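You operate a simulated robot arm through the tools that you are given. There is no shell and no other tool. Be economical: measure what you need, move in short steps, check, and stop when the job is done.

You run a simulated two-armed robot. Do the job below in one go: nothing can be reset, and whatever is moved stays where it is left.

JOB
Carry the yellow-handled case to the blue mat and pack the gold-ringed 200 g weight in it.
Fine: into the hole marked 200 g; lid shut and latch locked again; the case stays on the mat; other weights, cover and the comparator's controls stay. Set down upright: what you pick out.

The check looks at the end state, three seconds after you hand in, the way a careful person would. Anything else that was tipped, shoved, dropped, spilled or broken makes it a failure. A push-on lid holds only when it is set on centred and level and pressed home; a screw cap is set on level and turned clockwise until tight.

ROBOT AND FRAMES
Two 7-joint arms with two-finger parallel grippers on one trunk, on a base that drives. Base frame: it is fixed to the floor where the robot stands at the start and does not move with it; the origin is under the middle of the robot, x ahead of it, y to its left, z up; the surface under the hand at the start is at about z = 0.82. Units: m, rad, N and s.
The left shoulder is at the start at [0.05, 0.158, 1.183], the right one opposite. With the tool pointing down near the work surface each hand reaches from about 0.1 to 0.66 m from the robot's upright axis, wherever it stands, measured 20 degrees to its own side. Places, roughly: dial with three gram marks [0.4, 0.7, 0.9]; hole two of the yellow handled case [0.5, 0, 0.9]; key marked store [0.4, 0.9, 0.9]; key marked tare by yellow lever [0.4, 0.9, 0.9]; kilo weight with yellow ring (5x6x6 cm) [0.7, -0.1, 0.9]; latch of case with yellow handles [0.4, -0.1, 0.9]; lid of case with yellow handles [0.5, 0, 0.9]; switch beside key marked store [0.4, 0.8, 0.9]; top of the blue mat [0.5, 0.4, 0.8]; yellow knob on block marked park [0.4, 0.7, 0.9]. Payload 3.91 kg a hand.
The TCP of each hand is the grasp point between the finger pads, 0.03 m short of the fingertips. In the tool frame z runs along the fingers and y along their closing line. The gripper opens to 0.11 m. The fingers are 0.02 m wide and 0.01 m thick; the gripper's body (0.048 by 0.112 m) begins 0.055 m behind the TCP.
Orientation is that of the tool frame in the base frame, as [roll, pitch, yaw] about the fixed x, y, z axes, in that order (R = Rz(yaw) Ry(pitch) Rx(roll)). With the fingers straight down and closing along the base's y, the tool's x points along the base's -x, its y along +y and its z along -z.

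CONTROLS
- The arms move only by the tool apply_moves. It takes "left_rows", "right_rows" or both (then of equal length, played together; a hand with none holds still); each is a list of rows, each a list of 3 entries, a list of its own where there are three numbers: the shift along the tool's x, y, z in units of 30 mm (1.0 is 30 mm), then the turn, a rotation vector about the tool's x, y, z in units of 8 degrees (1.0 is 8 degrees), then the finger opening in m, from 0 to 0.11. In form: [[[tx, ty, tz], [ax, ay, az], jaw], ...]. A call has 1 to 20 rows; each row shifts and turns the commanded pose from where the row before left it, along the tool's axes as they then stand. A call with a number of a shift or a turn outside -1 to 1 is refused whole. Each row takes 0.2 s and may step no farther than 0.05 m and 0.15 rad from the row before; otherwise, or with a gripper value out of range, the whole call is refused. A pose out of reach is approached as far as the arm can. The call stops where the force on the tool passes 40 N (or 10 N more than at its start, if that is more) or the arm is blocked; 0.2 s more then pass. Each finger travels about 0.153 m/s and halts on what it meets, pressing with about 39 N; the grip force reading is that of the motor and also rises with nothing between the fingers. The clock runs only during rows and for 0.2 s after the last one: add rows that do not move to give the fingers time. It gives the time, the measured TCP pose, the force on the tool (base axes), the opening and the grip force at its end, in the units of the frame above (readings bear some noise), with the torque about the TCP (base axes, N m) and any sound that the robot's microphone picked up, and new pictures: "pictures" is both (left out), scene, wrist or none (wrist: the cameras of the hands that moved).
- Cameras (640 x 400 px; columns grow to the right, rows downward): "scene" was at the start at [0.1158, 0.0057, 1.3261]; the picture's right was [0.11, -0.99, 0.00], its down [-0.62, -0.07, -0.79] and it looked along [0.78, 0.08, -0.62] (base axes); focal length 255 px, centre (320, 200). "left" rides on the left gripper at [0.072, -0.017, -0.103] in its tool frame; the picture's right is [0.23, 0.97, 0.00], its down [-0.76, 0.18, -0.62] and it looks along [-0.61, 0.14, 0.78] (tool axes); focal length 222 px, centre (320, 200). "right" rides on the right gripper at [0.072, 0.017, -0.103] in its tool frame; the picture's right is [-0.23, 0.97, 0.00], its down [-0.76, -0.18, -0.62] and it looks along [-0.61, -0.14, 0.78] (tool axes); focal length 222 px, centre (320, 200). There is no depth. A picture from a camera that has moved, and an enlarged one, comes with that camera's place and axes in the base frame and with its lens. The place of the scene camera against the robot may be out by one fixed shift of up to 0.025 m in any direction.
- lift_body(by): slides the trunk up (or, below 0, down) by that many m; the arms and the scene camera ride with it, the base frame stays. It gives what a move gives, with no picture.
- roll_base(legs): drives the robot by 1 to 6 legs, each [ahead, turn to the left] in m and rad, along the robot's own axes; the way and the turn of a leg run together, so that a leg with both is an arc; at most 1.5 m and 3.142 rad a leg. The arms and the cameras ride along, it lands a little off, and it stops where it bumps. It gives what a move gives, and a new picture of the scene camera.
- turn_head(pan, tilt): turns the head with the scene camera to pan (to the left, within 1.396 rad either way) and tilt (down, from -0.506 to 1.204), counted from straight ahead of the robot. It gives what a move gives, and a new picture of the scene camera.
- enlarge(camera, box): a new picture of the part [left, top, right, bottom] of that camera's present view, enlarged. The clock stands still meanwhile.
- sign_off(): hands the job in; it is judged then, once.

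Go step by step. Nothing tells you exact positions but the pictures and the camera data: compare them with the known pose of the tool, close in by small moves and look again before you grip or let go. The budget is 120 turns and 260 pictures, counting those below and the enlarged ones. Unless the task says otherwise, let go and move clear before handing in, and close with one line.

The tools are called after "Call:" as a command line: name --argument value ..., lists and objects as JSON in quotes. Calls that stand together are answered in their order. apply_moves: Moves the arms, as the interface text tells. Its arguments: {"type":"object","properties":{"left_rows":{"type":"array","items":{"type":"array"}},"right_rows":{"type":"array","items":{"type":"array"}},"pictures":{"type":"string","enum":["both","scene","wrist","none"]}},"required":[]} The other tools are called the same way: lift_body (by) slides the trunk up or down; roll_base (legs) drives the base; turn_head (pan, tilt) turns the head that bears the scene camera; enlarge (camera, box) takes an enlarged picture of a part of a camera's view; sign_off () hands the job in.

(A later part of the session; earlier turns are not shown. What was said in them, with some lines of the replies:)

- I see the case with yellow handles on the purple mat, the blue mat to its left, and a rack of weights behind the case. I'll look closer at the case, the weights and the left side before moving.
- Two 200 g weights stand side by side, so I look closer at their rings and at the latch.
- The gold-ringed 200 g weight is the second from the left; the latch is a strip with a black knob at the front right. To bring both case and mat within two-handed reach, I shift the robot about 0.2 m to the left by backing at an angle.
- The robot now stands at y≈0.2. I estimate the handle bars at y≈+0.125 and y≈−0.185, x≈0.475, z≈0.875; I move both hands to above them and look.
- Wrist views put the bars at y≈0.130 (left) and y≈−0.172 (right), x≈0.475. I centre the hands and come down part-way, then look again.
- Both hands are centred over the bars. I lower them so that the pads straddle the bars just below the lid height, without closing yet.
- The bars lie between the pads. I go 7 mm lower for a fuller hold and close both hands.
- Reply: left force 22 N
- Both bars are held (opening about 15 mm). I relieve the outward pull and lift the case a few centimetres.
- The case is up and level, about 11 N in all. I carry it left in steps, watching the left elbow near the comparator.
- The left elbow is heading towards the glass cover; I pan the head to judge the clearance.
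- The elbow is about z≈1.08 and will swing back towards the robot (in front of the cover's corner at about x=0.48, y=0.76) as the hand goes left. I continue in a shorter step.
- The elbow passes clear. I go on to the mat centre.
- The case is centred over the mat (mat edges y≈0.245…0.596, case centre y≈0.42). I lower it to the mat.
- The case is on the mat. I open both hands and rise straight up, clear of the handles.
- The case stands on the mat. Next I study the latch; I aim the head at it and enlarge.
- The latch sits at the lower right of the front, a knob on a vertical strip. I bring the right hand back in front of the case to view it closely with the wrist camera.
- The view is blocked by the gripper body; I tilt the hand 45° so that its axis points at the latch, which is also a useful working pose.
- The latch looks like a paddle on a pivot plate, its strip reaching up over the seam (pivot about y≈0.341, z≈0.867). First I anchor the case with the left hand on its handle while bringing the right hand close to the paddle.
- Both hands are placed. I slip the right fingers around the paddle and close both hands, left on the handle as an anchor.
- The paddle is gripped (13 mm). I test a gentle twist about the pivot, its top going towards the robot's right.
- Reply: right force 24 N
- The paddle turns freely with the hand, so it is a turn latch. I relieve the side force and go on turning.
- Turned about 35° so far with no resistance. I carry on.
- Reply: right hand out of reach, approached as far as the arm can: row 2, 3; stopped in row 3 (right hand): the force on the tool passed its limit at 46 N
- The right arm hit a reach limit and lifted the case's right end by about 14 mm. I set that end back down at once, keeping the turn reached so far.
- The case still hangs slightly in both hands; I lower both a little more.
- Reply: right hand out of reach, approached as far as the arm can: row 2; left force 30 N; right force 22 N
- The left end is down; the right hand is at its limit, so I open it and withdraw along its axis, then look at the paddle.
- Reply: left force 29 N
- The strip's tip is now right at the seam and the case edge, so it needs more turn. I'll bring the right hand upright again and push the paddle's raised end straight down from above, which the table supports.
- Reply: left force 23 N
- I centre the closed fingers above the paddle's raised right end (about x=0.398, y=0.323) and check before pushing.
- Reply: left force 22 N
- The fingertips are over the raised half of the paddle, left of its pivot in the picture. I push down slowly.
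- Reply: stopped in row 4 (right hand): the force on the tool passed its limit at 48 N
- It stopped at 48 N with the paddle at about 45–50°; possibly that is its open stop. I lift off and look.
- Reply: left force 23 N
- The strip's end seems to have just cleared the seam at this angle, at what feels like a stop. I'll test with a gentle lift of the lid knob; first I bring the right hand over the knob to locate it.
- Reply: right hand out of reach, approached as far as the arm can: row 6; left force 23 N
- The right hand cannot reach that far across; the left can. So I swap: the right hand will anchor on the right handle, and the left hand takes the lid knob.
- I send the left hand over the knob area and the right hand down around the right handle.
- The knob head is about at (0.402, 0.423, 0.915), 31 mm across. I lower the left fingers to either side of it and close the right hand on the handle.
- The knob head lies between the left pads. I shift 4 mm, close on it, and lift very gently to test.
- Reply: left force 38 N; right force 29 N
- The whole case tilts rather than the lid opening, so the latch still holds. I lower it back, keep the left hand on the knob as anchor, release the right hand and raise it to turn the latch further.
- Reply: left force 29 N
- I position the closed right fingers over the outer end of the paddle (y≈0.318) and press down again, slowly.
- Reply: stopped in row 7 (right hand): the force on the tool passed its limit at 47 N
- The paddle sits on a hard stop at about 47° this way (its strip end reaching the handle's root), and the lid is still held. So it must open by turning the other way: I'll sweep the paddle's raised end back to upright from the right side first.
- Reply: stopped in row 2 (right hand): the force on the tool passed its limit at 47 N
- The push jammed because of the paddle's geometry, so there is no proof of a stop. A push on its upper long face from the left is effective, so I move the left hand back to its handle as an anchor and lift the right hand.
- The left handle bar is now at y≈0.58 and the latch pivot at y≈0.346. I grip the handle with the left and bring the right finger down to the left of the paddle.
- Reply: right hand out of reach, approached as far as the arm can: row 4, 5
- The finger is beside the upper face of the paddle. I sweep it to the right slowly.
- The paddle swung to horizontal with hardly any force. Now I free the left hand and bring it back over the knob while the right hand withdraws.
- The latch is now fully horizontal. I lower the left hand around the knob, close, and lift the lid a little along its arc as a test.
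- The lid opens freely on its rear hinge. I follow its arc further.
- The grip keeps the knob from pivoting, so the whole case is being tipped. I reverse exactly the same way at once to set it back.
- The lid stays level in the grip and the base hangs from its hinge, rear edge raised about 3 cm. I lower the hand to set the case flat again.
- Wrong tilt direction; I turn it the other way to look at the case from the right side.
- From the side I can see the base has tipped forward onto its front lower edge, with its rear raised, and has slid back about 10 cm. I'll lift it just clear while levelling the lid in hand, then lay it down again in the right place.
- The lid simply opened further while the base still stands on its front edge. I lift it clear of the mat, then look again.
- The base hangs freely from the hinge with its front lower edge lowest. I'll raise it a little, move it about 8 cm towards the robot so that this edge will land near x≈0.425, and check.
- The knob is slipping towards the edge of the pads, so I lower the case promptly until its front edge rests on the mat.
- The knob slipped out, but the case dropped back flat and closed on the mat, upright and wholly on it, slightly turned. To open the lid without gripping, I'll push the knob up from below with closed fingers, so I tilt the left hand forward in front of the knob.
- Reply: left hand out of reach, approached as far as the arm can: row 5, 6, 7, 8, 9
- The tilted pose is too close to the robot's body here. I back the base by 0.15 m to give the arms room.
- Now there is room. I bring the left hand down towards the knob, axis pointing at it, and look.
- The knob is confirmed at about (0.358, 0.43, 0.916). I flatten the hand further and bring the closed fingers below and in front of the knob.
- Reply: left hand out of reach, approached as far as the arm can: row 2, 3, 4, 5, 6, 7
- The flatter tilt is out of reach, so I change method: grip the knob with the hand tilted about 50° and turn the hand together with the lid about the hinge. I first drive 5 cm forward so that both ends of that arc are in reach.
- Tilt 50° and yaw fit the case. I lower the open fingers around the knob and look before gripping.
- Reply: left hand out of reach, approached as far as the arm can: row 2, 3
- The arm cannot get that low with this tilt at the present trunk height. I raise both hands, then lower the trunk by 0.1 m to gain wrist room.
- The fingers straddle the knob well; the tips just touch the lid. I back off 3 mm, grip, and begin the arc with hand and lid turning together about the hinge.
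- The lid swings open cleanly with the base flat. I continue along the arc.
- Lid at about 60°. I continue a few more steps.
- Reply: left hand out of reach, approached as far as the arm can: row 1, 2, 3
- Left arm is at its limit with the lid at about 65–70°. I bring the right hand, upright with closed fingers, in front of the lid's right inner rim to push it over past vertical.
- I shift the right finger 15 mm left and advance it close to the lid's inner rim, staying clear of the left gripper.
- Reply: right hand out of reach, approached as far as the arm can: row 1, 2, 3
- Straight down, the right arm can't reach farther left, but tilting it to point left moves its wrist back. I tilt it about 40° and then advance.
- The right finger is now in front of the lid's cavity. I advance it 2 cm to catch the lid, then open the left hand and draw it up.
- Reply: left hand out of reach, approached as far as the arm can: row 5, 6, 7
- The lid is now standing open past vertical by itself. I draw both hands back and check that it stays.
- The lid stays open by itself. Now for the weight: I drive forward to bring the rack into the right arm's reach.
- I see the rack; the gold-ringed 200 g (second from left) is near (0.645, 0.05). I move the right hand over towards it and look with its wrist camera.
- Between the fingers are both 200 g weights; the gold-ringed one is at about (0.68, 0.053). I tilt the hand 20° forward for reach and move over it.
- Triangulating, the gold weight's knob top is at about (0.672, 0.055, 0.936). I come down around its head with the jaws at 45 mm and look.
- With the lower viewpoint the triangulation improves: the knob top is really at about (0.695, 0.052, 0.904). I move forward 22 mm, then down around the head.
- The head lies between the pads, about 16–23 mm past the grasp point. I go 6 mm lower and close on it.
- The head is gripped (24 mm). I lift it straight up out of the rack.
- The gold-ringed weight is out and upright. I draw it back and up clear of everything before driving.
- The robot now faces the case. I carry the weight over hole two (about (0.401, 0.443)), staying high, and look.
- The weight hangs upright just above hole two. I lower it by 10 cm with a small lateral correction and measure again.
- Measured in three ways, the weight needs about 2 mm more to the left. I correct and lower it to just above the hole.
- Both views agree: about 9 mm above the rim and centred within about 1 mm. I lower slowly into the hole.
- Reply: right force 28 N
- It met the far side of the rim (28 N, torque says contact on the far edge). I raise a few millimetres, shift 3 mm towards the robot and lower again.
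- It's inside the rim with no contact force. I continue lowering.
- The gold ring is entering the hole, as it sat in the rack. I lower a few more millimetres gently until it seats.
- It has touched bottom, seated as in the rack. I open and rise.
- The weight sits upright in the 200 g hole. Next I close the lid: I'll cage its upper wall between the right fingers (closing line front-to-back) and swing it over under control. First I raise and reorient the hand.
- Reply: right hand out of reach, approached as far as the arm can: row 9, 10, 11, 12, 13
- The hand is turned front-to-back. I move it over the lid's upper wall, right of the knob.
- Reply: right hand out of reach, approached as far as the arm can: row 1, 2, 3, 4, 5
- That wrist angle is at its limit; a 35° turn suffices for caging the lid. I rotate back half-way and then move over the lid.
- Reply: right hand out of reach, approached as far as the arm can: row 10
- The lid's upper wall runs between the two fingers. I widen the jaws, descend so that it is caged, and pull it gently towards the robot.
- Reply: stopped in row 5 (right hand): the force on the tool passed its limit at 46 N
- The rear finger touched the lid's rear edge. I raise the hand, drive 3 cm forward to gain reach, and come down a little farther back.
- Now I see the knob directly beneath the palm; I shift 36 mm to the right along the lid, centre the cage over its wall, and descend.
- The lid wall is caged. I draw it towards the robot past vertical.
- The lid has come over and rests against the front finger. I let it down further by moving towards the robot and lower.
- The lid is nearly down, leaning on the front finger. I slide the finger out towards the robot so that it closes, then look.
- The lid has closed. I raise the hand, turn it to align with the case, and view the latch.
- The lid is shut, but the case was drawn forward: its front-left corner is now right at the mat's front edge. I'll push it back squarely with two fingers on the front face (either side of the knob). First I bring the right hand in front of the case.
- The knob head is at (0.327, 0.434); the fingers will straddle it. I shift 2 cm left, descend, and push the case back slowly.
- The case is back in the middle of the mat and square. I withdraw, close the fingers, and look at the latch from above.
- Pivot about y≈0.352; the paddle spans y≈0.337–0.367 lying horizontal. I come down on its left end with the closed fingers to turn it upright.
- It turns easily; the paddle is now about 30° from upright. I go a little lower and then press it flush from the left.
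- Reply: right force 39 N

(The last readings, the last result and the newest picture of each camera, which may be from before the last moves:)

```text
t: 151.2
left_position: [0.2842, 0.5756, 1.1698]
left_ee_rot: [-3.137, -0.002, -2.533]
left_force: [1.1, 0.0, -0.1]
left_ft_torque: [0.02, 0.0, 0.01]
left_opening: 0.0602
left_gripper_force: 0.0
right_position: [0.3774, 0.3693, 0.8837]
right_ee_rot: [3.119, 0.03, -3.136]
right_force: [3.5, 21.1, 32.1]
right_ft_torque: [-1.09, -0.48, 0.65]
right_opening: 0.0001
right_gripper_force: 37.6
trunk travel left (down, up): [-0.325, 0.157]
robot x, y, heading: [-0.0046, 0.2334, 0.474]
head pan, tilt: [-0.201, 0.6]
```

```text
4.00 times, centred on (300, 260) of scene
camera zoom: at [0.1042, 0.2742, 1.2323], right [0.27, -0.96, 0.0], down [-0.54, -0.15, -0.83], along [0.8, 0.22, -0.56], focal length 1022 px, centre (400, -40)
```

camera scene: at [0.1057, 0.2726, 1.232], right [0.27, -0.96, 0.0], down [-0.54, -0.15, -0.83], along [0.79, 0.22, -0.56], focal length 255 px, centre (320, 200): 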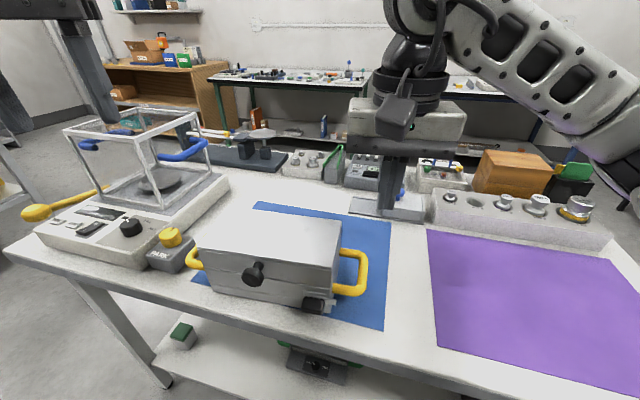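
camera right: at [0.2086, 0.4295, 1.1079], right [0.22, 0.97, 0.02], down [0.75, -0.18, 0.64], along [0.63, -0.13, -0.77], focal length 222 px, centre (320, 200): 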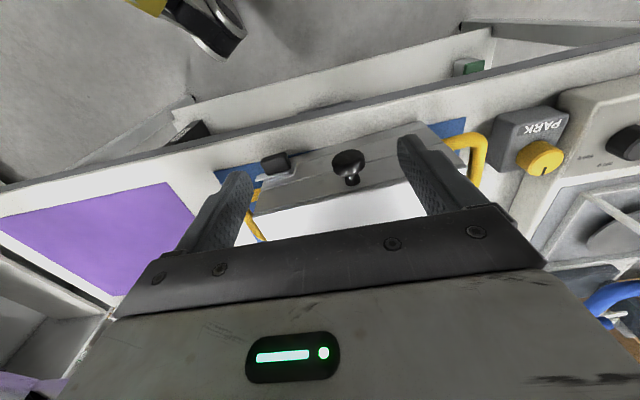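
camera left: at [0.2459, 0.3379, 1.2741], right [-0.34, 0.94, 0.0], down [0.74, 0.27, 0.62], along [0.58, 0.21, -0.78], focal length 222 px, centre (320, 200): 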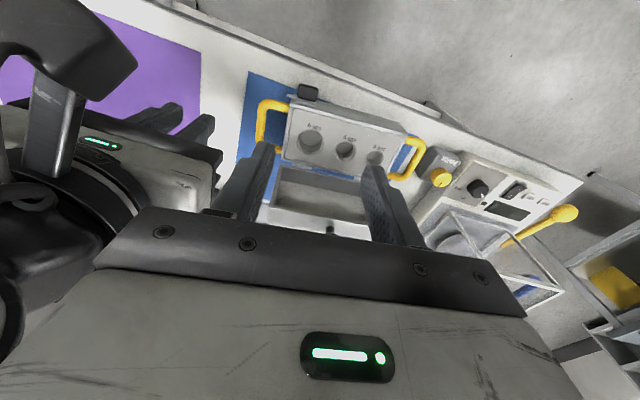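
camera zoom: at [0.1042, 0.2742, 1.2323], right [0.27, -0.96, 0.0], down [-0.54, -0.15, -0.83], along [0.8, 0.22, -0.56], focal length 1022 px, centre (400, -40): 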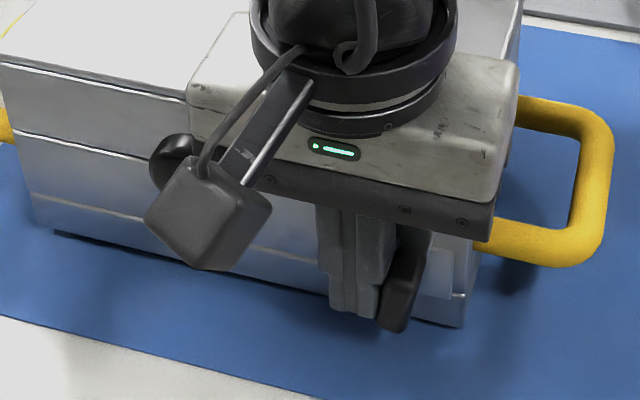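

The palm is touching the lid's front edge. I back off 7 mm towards the robot, then press the paddle flush from the left.

Call:
apply_moves --right_rows '[[[0, 0.03, -0.2], [0, 0, 0], 0.0], [[0.25, 0, 0], [0.1, 0, 0], 0.0], [[0, 0, 0.15], [0, 0, 0], 0.0], [[0, -0.08, 0], [0, 0, 0], 0.0], [[0, -0.08, 0], [0, 0, 0], 0.0], [[0, -0.08, 0], [0, 0, 0], 0.0]]' --pictures "none"

Call:
enlarge --camera "right" --box '[220, 80, 420, 220]'

Call:
enlarge --camera "scene" --box '[220, 220, 380, 300]'

```text
t: 152.6
left_position: [0.2847, 0.5746, 1.1704]
left_ee_rot: [-3.137, -0.002, -2.536]
left_force: [0.2, 0.8, -0.1]
left_ft_torque: [-0.02, -0.06, 0.03]
left_opening: 0.0598
left_gripper_force: 0.0
right_position: [0.3678, 0.3616, 0.8836]
right_ee_rot: [3.138, 0.026, -3.133]
right_force: [-1.7, 19.3, 26.1]
right_ft_torque: [-0.73, -0.18, 0.49]
right_opening: 0.0
right_gripper_force: 37.8
trunk travel left (down, up): [-0.325, 0.157]
robot x, y, heading: [-0.0033, 0.2334, 0.476]
head pan, tilt: [-0.201, 0.6]
```

```text
2.86 times, centred on (320, 150) of right
camera zoom: at [0.2929, 0.3769, 0.9843], right [0.22, 0.98, 0.01], down [0.75, -0.17, 0.64], along [0.63, -0.13, -0.77], focal length 635 px, centre (320, 343)
```

zoom: 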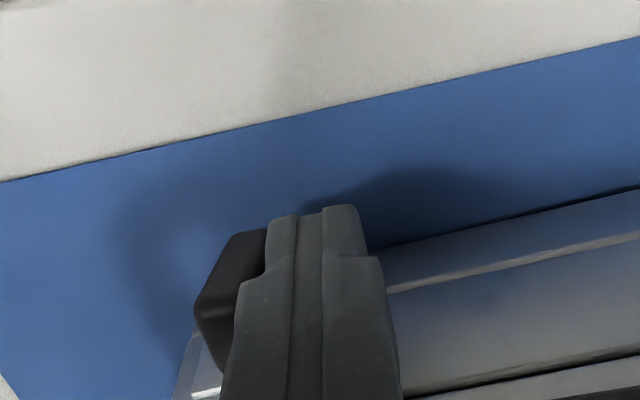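

```text
4.00 times, centred on (300, 260) of scene
camera zoom: at [0.104, 0.274, 1.2322], right [0.27, -0.96, 0.0], down [-0.54, -0.15, -0.83], along [0.8, 0.22, -0.56], focal length 1022 px, centre (400, -40)
```

zoom: 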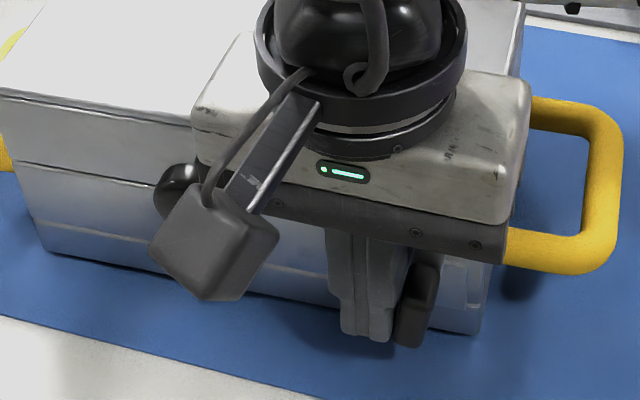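

The paddle is nearly upright. To bring it exactly upright I'll straddle it from above and close vertical pads on it. First I raise, open and centre over it.

Call:
apply_moves --right_rows '[[[0, 0.2, -0.6], [0, 0, 0], 0.0], [[0, 0, -1], [0, 0, 0], 0.02], [[0.3, -0.4, -0.3], [0, 0, 0], 0.045], [[0, -0.3, 0], [0, 0, 0], 0.045], [[0, 0, 0], [0, 0, 0], 0.045]]' --pictures "none"

Call:
enlarge --camera "right" --box '[220, 80, 420, 220]'

Call:
enlarge --camera "scene" --box '[220, 210, 380, 310]'

```text
t: 153.8
left_position: [0.2858, 0.573, 1.1694]
left_ee_rot: [-3.138, -0.004, -2.533]
left_force: [0.0, -0.2, -0.6]
left_ft_torque: [-0.02, 0.02, -0.04]
left_opening: 0.0601
left_gripper_force: 0.0
right_position: [0.359, 0.3442, 0.9353]
right_ee_rot: [-3.138, 0.023, -3.137]
right_force: [0.2, -0.3, 1.5]
right_ft_torque: [-0.02, -0.01, -0.04]
right_opening: 0.0452
right_gripper_force: 0.0
trunk travel left (down, up): [-0.325, 0.157]
robot x, y, heading: [-0.0042, 0.2351, 0.474]
head pan, tilt: [-0.201, 0.6]
```

```text
2.86 times, centred on (320, 150) of right
camera zoom: at [0.2832, 0.3602, 1.0379], right [0.22, 0.98, 0.0], down [0.75, -0.17, 0.64], along [0.63, -0.14, -0.77], focal length 635 px, centre (320, 343)
```

zoom: 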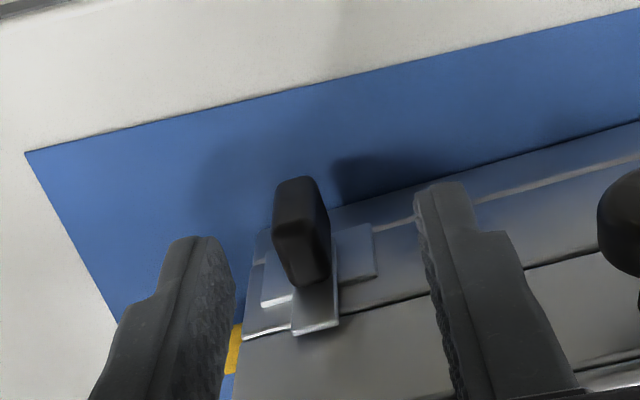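

```text
4.00 times, centred on (300, 260) of scene
camera zoom: at [0.1057, 0.2727, 1.232], right [0.27, -0.96, 0.0], down [-0.54, -0.15, -0.83], along [0.79, 0.22, -0.56], focal length 1022 px, centre (400, -40)
```

zoom: 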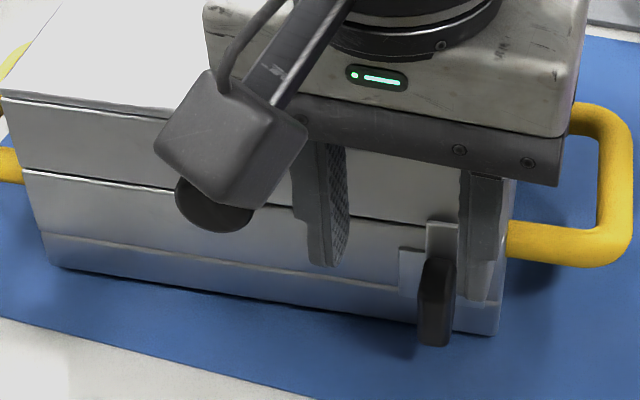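

The paddle is upright with the strip over the seam. I close vertical pads on it to set it exactly upright.

Call:
apply_moves --right_rows '[[[-0.2, -0.32, 0.4], [0, 0, 0], 0.045], [[0, 0, 0.6], [0, 0, 0], 0.045], [[0, 0, 0.5], [0, 0, 0], 0.045], [[0, 0, 0], [0, 0, 0], 0.02], [[0, 0, 0], [0, 0, 0], 0.0], [[0, 0, 0], [0, 0, 0], 0.0]]' --pictures "none"

Call:
enlarge --camera "right" --box '[220, 80, 420, 220]'

```text
t: 155.2
left_position: [0.2872, 0.5734, 1.1707]
left_ee_rot: [-3.139, -0.003, -2.533]
left_force: [-1.1, -0.8, -0.1]
left_ft_torque: [0.0, -0.01, -0.02]
left_opening: 0.0599
left_gripper_force: 0.0
right_position: [0.3654, 0.3332, 0.8926]
right_ee_rot: [-3.139, 0.022, -3.136]
right_force: [0.1, 3.4, 0.0]
right_ft_torque: [0.13, -0.25, 0.38]
right_opening: 0.0141
right_gripper_force: 38.9
trunk travel left (down, up): [-0.325, 0.157]
robot x, y, heading: [-0.0061, 0.2348, 0.47]
head pan, tilt: [-0.201, 0.6]
```

```text
2.86 times, centred on (320, 150) of right
camera zoom: at [0.2904, 0.3495, 0.9935], right [0.22, 0.98, 0.0], down [0.75, -0.17, 0.64], along [0.63, -0.14, -0.77], focal length 635 px, centre (320, 343)
```

zoom: 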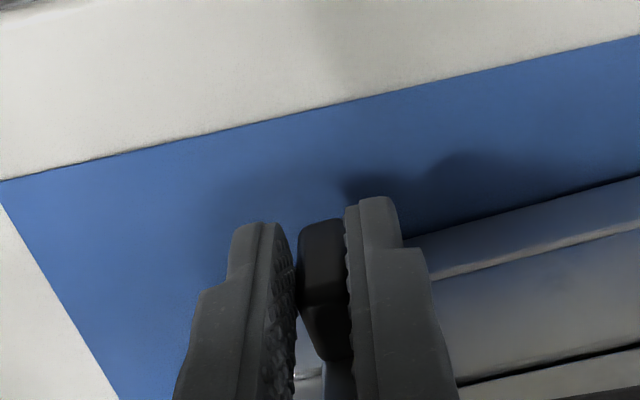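

Gripped true at 14 mm. I open, rise and withdraw, then inspect everything.

Call:
apply_moves --right_rows '[[[0, 0, 0], [0, 0, 0], 0.03], [[0, 0, 0], [0, 0, 0], 0.045], [[0, 0, -0.8], [0, 0, 0], 0.045], [[0.3, 0, -1], [0, 0, 0], 0.045], [[0.5, -0.5, -1], [0, 0, 0], 0.06], [[0.5, -0.9, -0.8], [0, 0, 0], 0.06], [[0, -0.95, 0], [0, 0, 0], 0.06], [[0, -0.95, 0], [0, 0, 0], 0.06]]' --pictures "scene"

Call:
enlarge --camera "scene" --box '[180, 180, 380, 320]'

Call:
enlarge --camera "scene" --box '[290, 240, 360, 300]'

```text
t: 157.0
left_position: [0.2866, 0.5732, 1.1695]
left_ee_rot: [-3.138, -0.005, -2.535]
left_force: [-0.2, 0.1, -0.1]
left_ft_torque: [0.02, 0.02, 0.0]
left_opening: 0.06
left_gripper_force: 0.1
right_position: [0.3244, 0.2331, 1.0006]
right_ee_rot: [-3.14, 0.023, -3.138]
right_force: [-0.1, -1.4, -0.3]
right_ft_torque: [0.03, 0.0, 0.0]
right_opening: 0.0602
right_gripper_force: 0.0
trunk travel left (down, up): [-0.325, 0.157]
robot x, y, heading: [-0.0076, 0.2327, 0.47]
head pan, tilt: [-0.201, 0.6]
camera scene: at [0.1057, 0.2723, 1.232], right [0.27, -0.96, 0.0], down [-0.54, -0.15, -0.83], along [0.79, 0.22, -0.56], focal length 255 px, centre (320, 200)
```

scene: 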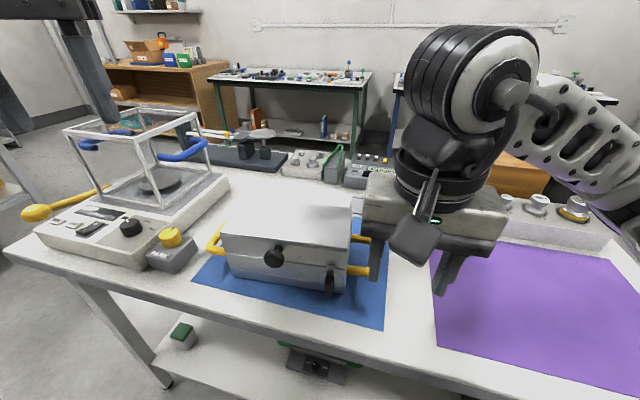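

```text
2.86 times, centred on (280, 250) of scene
camera zoom: at [0.1057, 0.2723, 1.232], right [0.27, -0.96, 0.0], down [-0.54, -0.15, -0.83], along [0.79, 0.22, -0.56], focal length 730 px, centre (434, 57)
```

zoom: 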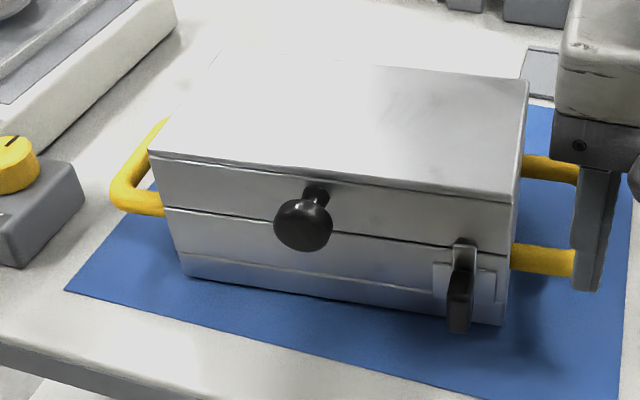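

```text
6.67 times, centred on (325, 270) of scene
camera zoom: at [0.1057, 0.2723, 1.232], right [0.27, -0.96, 0.0], down [-0.54, -0.15, -0.83], along [0.79, 0.22, -0.56], focal length 1703 px, centre (287, -267)
```

zoom: 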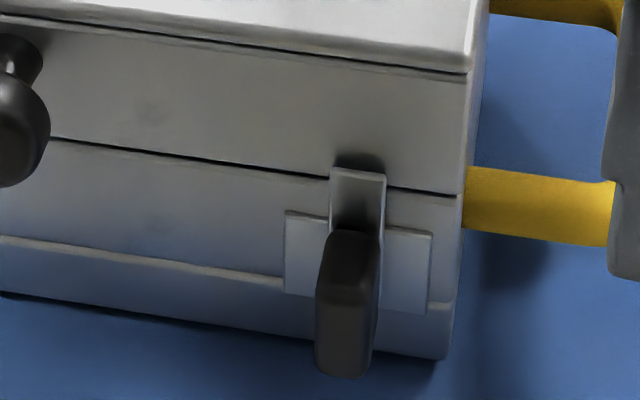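

The lid is shut flush and the latch strip stands upright across the seam. One last check of the rack and the comparator before handing in.

Call:
apply_moves --right_rows '[[[0.8, -0.5, -0.8], [0, 0, 0], 0.06], [[0.8, -0.8, -0.8], [0, 0, 0], 0.06], [[0.8, -0.8, -0.8], [0, 0, 0], 0.06]]' --pictures "scene"

Call:
enlarge --camera "scene" --box '[0, 90, 240, 280]'

Call:
turn_head --pan -0.75 --tilt 0.6

```text
t: 157.8
left_position: [0.2855, 0.5732, 1.1698]
left_ee_rot: [-3.139, -0.003, -2.533]
left_force: [-0.7, 0.3, -0.3]
left_ft_torque: [0.01, -0.03, 0.01]
left_opening: 0.0597
left_gripper_force: 0.1
right_position: [0.2536, 0.1715, 1.0696]
right_ee_rot: [-3.138, 0.024, -3.136]
right_force: [-0.4, 0.5, 0.7]
right_ft_torque: [0.0, 0.02, 0.01]
right_opening: 0.0597
right_gripper_force: 0.0
trunk travel left (down, up): [-0.325, 0.157]
robot x, y, heading: [-0.0021, 0.2371, 0.469]
head pan, tilt: [-0.201, 0.6]
camera scene: at [0.1055, 0.2726, 1.232], right [0.27, -0.96, 0.0], down [-0.54, -0.15, -0.83], along [0.8, 0.22, -0.56], focal length 255 px, centre (320, 200)
```

scene: 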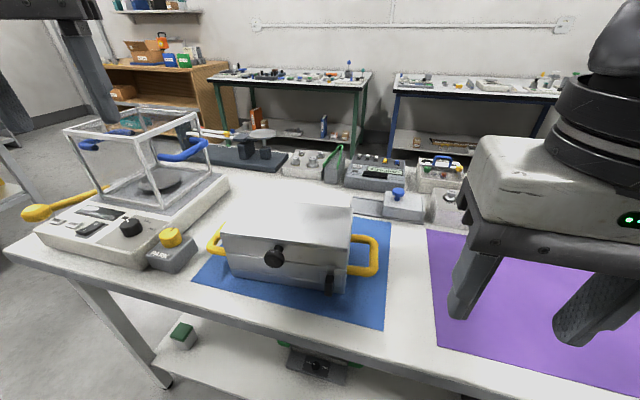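

```text
2.11 times, centred on (120, 185) of scene
camera zoom: at [0.1055, 0.2726, 1.232], right [0.27, -0.96, 0.0], down [-0.54, -0.15, -0.83], along [0.8, 0.22, -0.56], focal length 538 px, centre (741, 232)
```

zoom: 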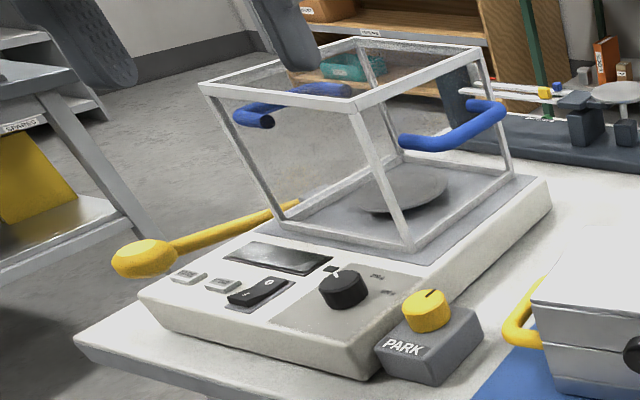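

```text
t: 158.8
left_position: [0.2854, 0.5732, 1.1695]
left_ee_rot: [-3.137, -0.002, -2.534]
left_force: [-1.3, 0.3, 0.3]
left_ft_torque: [-0.03, 0.02, 0.0]
left_opening: 0.0602
left_gripper_force: 0.0
right_position: [0.2544, 0.1723, 1.0688]
right_ee_rot: [-3.141, 0.024, -3.137]
right_force: [0.1, -0.6, 0.3]
right_ft_torque: [-0.02, 0.06, 0.02]
right_opening: 0.0602
right_gripper_force: 0.0
trunk travel left (down, up): [-0.325, 0.157]
robot x, y, heading: [-0.0041, 0.2329, 0.475]
head pan, tilt: [-0.75, 0.6]
camera scene: at [0.1056, 0.2247, 1.232], right [-0.27, -0.96, 0.0], down [-0.54, 0.15, -0.83], along [0.79, -0.23, -0.56], focal length 255 px, centre (320, 200)
```

scene: 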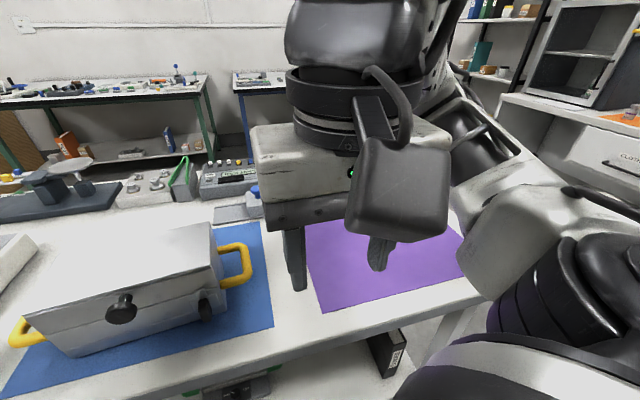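

The comparator's glass cover, PARK dial and controls look unchanged. The rack's other weights were standing undisturbed when last in view. The case is shut on the mat, the latch strip stands upright, and both hands are clear, so I hand in.

Call:
sign_off

```text
The job is handed in.
```

The yellow-handled case is on the blue mat with the gold-ringed 200 g weight upright in its 200 g hole, the lid shut and the latch turned back upright. I did not test-pull the lid after locking. While I was opening it, the knob slipped from the grip and the empty case dropped a few centimetres onto the mat, landing upright.
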